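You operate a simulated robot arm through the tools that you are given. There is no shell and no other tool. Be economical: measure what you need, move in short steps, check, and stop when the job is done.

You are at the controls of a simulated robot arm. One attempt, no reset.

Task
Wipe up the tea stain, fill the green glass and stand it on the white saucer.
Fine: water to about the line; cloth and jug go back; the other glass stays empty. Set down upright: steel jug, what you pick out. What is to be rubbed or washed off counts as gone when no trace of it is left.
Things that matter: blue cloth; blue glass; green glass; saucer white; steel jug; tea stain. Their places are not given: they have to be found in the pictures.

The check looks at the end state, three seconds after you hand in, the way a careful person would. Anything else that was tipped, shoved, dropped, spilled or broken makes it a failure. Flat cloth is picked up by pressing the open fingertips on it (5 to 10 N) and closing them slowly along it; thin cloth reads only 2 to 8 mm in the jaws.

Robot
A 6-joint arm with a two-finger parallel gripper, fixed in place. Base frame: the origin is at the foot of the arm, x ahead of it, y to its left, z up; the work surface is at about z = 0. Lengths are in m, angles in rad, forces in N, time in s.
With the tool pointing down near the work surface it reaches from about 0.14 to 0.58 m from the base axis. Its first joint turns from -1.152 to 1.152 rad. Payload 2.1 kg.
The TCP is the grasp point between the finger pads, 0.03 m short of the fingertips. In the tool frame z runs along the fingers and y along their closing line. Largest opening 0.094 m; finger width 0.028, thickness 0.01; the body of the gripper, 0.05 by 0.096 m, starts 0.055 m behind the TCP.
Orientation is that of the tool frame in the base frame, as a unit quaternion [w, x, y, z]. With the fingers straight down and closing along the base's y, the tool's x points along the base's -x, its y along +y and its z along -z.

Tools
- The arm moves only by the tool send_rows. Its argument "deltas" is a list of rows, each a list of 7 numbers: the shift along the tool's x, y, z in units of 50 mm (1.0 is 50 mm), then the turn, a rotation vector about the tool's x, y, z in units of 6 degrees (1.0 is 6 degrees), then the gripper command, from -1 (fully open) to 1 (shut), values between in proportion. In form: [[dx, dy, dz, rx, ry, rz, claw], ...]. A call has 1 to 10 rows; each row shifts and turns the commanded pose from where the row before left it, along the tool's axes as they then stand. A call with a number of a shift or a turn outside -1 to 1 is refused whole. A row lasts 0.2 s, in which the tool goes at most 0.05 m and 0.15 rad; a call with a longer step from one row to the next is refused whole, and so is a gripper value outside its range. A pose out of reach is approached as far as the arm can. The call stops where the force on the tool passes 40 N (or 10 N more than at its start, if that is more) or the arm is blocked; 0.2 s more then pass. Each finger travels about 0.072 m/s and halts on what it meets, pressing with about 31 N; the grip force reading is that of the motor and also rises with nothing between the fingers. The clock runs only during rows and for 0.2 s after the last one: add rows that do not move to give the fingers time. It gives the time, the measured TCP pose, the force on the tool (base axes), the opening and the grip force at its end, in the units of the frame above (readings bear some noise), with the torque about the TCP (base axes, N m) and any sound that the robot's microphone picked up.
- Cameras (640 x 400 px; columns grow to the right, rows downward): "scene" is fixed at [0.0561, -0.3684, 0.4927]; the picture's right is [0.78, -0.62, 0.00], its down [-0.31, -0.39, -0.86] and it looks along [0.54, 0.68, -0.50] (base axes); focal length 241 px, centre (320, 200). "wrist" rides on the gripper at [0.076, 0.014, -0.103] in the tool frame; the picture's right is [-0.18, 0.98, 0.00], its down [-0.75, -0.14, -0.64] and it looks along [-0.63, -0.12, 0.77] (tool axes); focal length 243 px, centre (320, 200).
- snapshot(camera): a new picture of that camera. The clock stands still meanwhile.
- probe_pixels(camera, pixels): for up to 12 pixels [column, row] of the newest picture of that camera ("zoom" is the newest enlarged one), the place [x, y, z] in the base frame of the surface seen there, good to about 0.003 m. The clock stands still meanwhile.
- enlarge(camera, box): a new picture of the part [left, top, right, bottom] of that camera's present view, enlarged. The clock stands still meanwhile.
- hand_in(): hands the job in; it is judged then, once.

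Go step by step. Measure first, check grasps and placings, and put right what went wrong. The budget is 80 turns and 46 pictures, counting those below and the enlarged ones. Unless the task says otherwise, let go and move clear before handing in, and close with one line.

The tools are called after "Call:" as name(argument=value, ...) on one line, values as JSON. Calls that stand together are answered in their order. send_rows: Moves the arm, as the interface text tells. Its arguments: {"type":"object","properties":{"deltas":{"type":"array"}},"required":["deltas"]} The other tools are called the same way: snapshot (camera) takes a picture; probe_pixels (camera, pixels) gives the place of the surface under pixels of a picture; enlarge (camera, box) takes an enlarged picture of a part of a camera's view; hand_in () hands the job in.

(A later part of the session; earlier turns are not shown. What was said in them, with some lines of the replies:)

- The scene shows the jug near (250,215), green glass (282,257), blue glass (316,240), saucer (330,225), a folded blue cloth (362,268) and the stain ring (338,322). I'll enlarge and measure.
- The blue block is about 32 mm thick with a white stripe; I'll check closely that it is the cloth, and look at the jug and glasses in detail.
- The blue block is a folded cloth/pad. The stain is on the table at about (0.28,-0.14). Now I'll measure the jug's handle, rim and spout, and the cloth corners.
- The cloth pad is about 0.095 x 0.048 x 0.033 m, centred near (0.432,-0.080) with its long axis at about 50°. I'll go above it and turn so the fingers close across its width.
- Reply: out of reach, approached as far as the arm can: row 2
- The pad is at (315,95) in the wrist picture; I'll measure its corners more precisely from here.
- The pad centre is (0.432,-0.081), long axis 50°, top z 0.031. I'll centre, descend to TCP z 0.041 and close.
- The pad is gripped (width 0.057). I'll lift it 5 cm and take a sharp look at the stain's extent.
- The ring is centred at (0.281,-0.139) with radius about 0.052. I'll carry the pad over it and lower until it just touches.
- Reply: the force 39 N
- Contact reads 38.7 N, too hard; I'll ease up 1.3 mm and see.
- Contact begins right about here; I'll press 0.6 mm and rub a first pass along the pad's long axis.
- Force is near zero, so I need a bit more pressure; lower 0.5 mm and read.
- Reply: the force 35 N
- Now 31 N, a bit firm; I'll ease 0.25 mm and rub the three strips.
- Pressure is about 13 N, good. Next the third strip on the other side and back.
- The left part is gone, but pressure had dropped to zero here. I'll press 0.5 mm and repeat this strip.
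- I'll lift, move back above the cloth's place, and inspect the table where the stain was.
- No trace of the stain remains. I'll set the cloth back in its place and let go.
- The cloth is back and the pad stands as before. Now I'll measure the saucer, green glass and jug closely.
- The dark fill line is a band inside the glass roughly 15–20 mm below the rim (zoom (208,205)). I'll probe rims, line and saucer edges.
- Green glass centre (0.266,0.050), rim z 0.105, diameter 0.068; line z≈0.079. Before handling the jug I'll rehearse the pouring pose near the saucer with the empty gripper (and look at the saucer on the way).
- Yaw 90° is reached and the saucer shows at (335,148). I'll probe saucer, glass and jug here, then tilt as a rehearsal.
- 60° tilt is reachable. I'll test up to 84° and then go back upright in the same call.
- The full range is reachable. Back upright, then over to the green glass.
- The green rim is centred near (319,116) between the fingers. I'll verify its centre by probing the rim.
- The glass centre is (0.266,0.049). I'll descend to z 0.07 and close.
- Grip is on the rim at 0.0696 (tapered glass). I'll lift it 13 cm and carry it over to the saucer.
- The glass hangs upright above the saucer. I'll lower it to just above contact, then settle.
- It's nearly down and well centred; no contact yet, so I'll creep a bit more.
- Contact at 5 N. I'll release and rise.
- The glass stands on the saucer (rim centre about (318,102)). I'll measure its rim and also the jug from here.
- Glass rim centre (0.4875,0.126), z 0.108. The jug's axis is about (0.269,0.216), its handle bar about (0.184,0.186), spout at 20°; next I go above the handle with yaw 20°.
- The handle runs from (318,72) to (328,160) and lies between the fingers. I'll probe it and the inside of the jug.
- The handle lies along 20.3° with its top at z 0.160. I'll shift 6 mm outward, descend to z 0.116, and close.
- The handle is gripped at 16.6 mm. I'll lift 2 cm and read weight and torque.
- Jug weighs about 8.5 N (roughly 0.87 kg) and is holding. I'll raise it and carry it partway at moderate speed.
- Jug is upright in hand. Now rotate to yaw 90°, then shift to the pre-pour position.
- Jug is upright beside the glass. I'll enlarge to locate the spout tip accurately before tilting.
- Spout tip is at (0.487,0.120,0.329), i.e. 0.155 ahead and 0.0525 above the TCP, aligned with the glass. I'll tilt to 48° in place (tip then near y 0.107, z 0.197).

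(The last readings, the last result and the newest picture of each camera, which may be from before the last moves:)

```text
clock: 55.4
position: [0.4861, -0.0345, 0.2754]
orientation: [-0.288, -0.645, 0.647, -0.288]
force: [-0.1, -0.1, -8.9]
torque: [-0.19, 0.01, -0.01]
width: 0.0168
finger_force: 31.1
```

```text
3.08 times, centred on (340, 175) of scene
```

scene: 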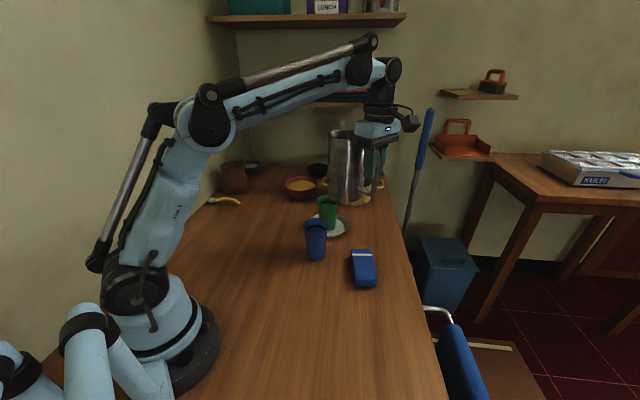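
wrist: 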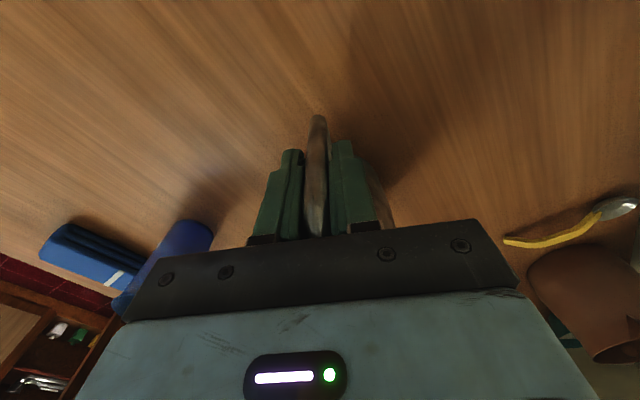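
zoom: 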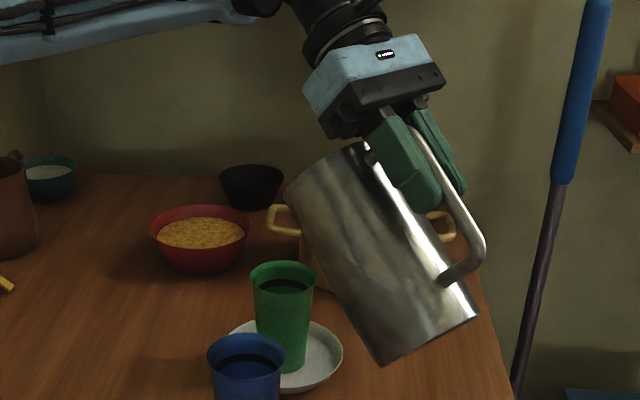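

Tilt 48° holds well with no slip. I'll bring the tip down to about (y 0.115, z 0.148) and tilt on to 57° about the tip.

Call:
send_rows(deltas=[[-0.35, 0, 0.03, 0, 0, 0, 1], [-0.37, 0, 0.04, 0, 0, 0, 1], [0, 0, 0, 0, 0, 0, 1], [0.051, 0, -0.164, 0, 0.5, 0, 1], [0.051, 0, -0.164, 0, 0.5, 0, 1], [0.051, 0, -0.164, 0, 0.5, 0, 1], [0, 0, 0, 0, 0, 0, 1]])

Call:
enlarge(camera="scene", box=[290, 140, 390, 240])

```text
clock: 57.0
position: [0.4857, 0.0021, 0.2677]
orientation: [-0.338, -0.621, 0.622, -0.338]
force: [0.2, -0.3, -6.8]
torque: [-0.1, -0.01, 0.01]
width: 0.0166
finger_force: 30.7
```

```text
4.00 times, centred on (340, 190) of scene
```

zoom: 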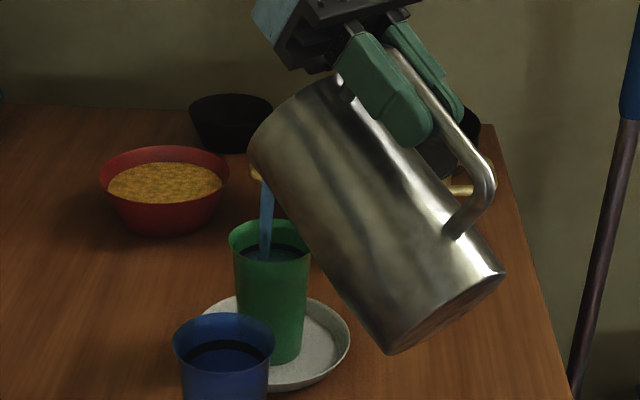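

Water is flowing into the glass (stream at (265,215)) and the weight dropped to 6.8 N. I'll tilt back about the tip right away and look at the level.

Call:
send_rows(deltas=[[-0.09, 0, 0.33, 0, -1, 0, 1], [-0.09, 0, 0.33, 0, -1, 0, 1], [0, 0, 0, 0, 0, 0, 1]])

Call:
enlarge(camera="scene", box=[300, 180, 360, 240])

```text
clock: 57.8
position: [0.4865, -0.0205, 0.2414]
orientation: [-0.27, -0.653, 0.654, -0.271]
force: [0.3, -0.7, -7.9]
torque: [-0.2, -0.03, 0.03]
width: 0.0165
finger_force: 30.9
```

```text
6.67 times, centred on (330, 210) of scene
```

zoom: 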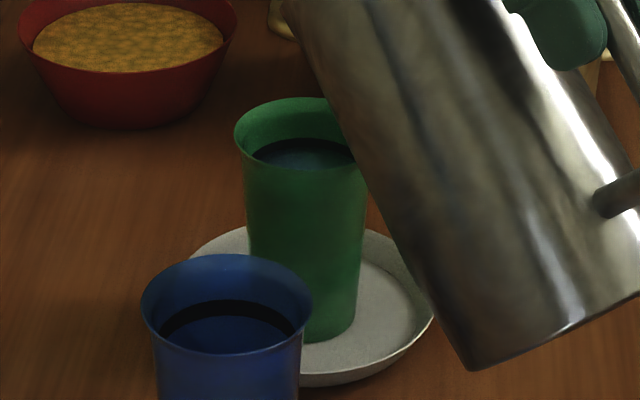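

Flow has stopped and the water surface shows near the line. I'll rise 6 cm while tilting back, to view the level properly.

Call:
send_rows(deltas=[[0.3, 0, -0.3, 0, -0.5, 0, 1], [0.4, 0, -0.4, 0, -0.8, 0, 1], [0.4, 0, -0.4, 0, -0.8, 0, 1], [0, 0, 0, 0, -0.8, 0, 1], [0, 0, 0, 0, 0, 0, 1]])

Call:
enlarge(camera="scene", box=[305, 185, 350, 245])

```text
clock: 59.0
position: [0.4861, -0.0267, 0.3193]
orientation: [0.168, 0.687, -0.687, 0.169]
force: [0.3, -1.1, -7.9]
torque: [-0.35, 0.01, -0.02]
width: 0.0166
finger_force: 31.4
```

```text
6.67 times, centred on (328, 215) of scene
```

zoom: 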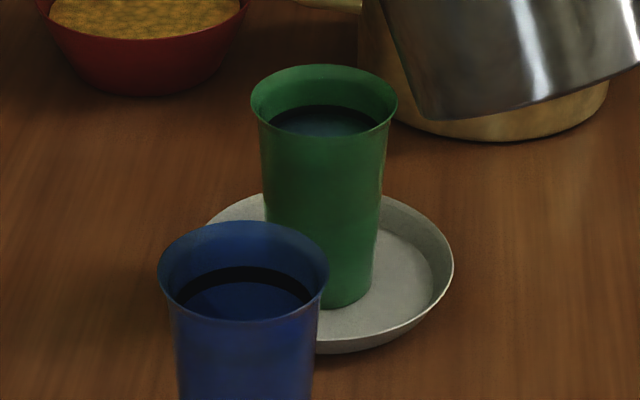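

The black line is partly visible just above the water surface. I'll probe surface, line and rim heights.

Call:
probe_pixels(camera="zoom", pixels=[[320, 120], [330, 126], [310, 125], [345, 122], [325, 107], [335, 109], [318, 106], [325, 112], [325, 95], [325, 66]])

Call:
enlarge(camera="scene", box=[321, 192, 341, 207])

```text
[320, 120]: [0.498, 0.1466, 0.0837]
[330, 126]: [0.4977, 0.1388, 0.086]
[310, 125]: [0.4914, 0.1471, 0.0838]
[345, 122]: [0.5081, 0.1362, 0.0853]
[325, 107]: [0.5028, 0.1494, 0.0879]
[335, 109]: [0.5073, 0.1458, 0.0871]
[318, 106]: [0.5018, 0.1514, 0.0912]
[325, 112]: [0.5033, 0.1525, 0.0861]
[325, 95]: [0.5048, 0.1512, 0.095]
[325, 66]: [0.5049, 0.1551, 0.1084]
```

```text
16.00 times, centred on (331, 200) of scene
```

zoom: 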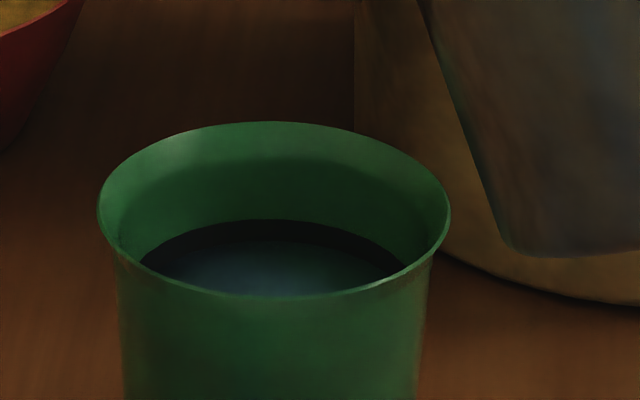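

The surface sits within the line band (z≈0.085), so the fill is right. Now return the jug: upright, then back along the same route.

Call:
send_rows(deltas=[[0, 0, 0, 0, -0.92, 0, 1], [0, 0, 0, 0, -0.92, 0, 1], [0, 0, 0, 0, -0.92, 0, 1], [0, 0, 0, 0, -0.92, 0, 1], [0, 0, 0, 0, -0.92, 0, 1], [-0.434, 0.54, 0.17, 0, 0, 0, 1], [-0.434, 0.54, 0.17, 0, 0, 0, 1], [-0.434, 0.54, 0.17, 0, 0, 0, 1], [-0.434, 0.54, 0.17, 0, 0, 0, 1], [-0.434, 0.54, 0.17, 0, 0, 0, 1]])

Call:
send_rows(deltas=[[0, 0, 0, 0, 0, 0.57, 1], [0, 0, 0, 0, 0, 1, 1], [0, 0, 0, 0, 0, 1, 1], [0, 0, 0, 0, 0, 1, 1], [0, 0, 0, 0, 0, 1, 1], [0, 0, 0, 0, 0, 1, 1], [0, 0, 0, 0, 0, 1, 1], [0, 0, 0, 0, 0, 1, 1], [0, 0, 0, 0, 0, 1, 1], [0, 0, 0, 0, 0, 1, 1]])

Call:
send_rows(deltas=[[0, 0, 0, 0, 0, 1, 1], [0, 0, 0, 0, 0, 1, 1], [0, 0, 0, 0, 0, 0, 1]])

```text
clock: 61.2
position: [0.3506, 0.0825, 0.2758]
orientation: [-0.001, -0.707, 0.707, -0.001]
force: [-0.1, 0.2, -6.4]
torque: [-0.54, -0.03, 0.01]
width: 0.0164
finger_force: 31.0
```

```text
clock: 63.4
position: [0.3514, 0.0842, 0.2759]
orientation: [0.0, -0.28, 0.96, -0.001]
force: [-0.6, -0.2, -7.2]
torque: [-0.35, 0.5, 0.05]
width: 0.0165
finger_force: 30.7
```

```text
clock: 64.2
position: [0.351, 0.0836, 0.2761]
orientation: [0.0, -0.177, 0.984, 0.0]
force: [-0.6, 0.5, -8.1]
torque: [-0.24, 0.55, 0.0]
width: 0.0165
finger_force: 30.9
```

Jug is upright and at yaw 20° again. Carry it over its place and lower to about 1 cm above the table.

Call:
send_rows(deltas=[[0.4, 0.5, 0, 0, 0, 0, 1], [0.5, 0.66, 0, 0, 0, 0, 1], [0.5, 0.66, 0, 0, 0, 0, 1], [0.5, 0.66, 0, 0, 0, 0, 1], [0.41, 0.56, 0, 0, 0, 0, 1], [0, 0, 0.6, 0, 0, 0, 1], [0, 0, 0.7, 0, 0, 0, 1], [0, 0, 0.7, 0, 0, 0, 1], [0, 0, 0.6, 0, 0, 0, 1], [0, 0, 0.4, 0, 0, 0, 1]])

Call:
enlarge(camera="scene", box=[205, 175, 285, 255])

```text
clock: 66.4
position: [0.1914, 0.185, 0.1268]
orientation: [0.0, -0.178, 0.984, -0.001]
force: [-0.6, 0.2, -6.3]
torque: [-0.19, 0.53, -0.02]
width: 0.0167
finger_force: 31.3
```

```text
5.00 times, centred on (245, 215) of scene
```

zoom: 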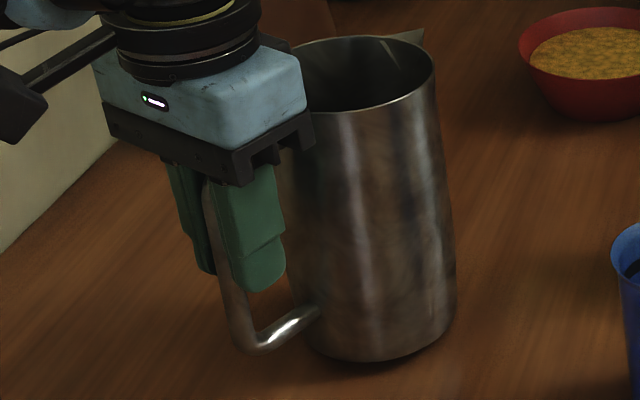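

Jug hangs upright just above its spot. I'll creep down until contact.

Call:
send_rows(deltas=[[0.03, 0, 0.12, 0, 0, 0, 1], [0, 0, 0.06, 0, 0, 0, 1], [0, 0, 0.04, 0, 0, 0, 1], [0, 0, 0.02, 0, 0, 0, 1], [0, 0, 0, 0, 0, 0, 1]])

```text
clock: 67.6
position: [0.1877, 0.1835, 0.1132]
orientation: [0.001, -0.179, 0.984, -0.001]
force: [-5.7, -2.2, 21.3]
torque: [0.13, -0.27, -0.02]
width: 0.0165
finger_force: 31.5
```

It is on the table pressing 21 N; I'll ease up slightly, then open and check.

Call:
send_rows(deltas=[[0, 0, -0.015, 0, 0, 0, 1], [0, 0, 0, 0, 0, 0, 1], [0, 0, 0, 0, 0, 0, 0.4], [0, 0, 0, 0, 0, 0, 0], [0, 0, 0, 0, 0, 0, -0.3], [0, 0, 0, 0, 0, 0, -1], [0, 0, 0, 0, 0, 0, -1], [0, 0, 0, 0, 0, 0, -1]])

```text
clock: 69.4
position: [0.1884, 0.1841, 0.1148]
orientation: [0.0, -0.178, 0.984, -0.001]
force: [-0.3, 0.0, 0.3]
torque: [0.0, 0.02, -0.03]
width: 0.0943
finger_force: 0.1
```

Released with no residual force. Rise straight up and move clear, then inspect the whole scene.

Call:
send_rows(deltas=[[0, 0, -0.4, 0, 0, 0, -1], [0, 0, -0.8, 0, 0, 0, -1], [0, 0, -0.9, 0, 0, 0, -1], [0, 0, -0.9, 0, 0, 0, -1], [0.3, -0.8, 0, 0, 0, 0, -1], [0.3, -0.8, 0, 0, 0, 0, -1], [0, -0.9, 0, 0, 0, 0, -1], [0, -0.9, 0, 0, 0, 0, -1], [0, -0.9, 0, 0, 0, 0, -1], [0, 0, 0, 0, 0, 0, -1]])

Call:
snapshot(camera="scene")

Call:
enlarge(camera="scene", box=[210, 165, 400, 290])

```text
clock: 71.6
position: [0.2347, -0.0309, 0.2636]
orientation: [0.0, -0.178, 0.984, 0.0]
force: [-0.4, -0.2, -0.4]
torque: [0.03, -0.01, 0.05]
width: 0.0942
finger_force: 0.0
```

```text
10 pictures are left
```

scene: 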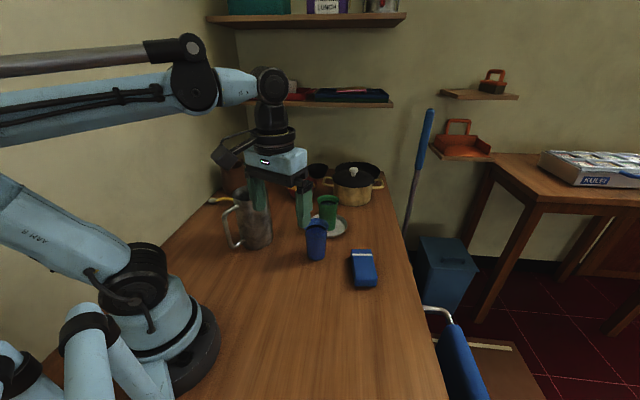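

```text
3.20 times, centred on (305, 228) of scene
```

zoom: 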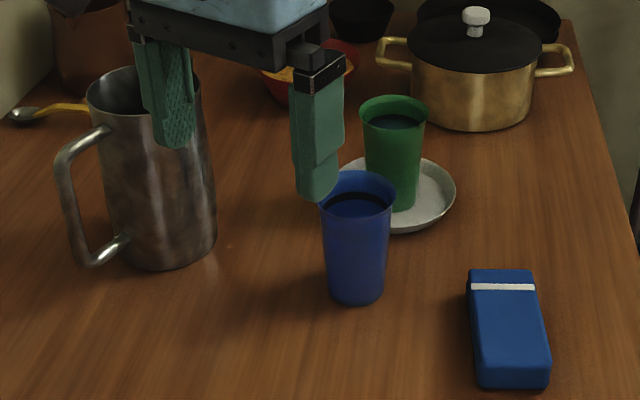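

All items stand in place. I'll check for drips around the saucer and jug, and re-check the stain area.

Call:
enlarge(camera="scene", box=[265, 215, 305, 255])

Call:
enlarge(camera="scene", box=[310, 185, 370, 240])

Call:
enlarge(camera="scene", box=[290, 285, 390, 360])

```text
10.00 times, centred on (285, 235) of scene
```

zoom: 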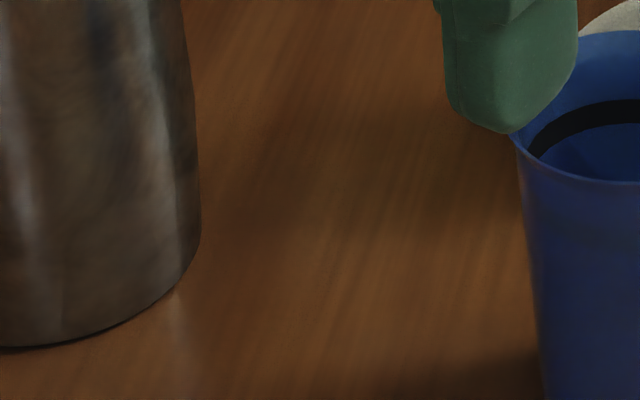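

```text
7.27 times, centred on (340, 212) of scene
```

zoom: 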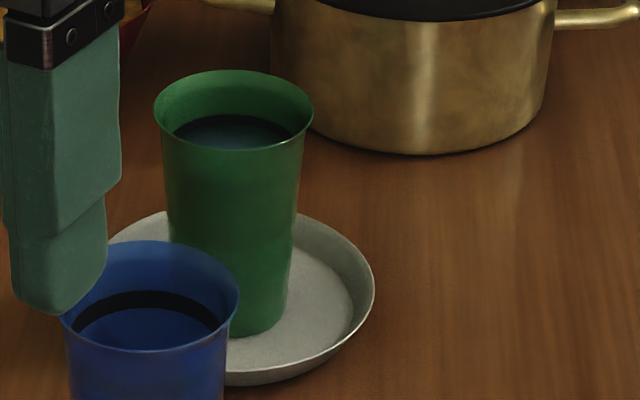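

```text
5.33 times, centred on (340, 322) of scene
```

zoom: 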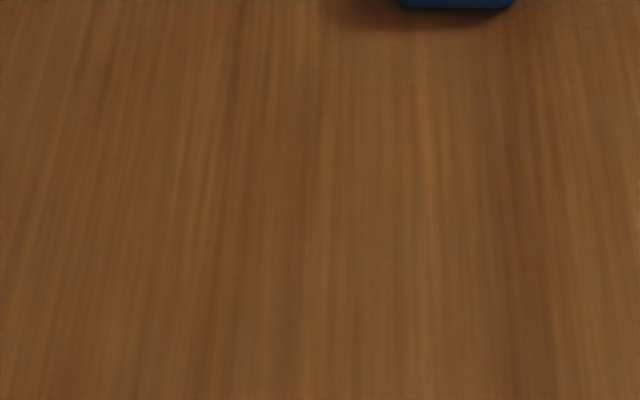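

The table and saucer are dry, the stain is gone, the water is at the line, and cloth and jug are back. Handing in.

Call:
hand_in()

```text
The job is handed in.
```

The tea stain is wiped away, the green glass is filled to about the line and stands on the white saucer, the cloth and jug are back in place, and the blue glass was left empty.
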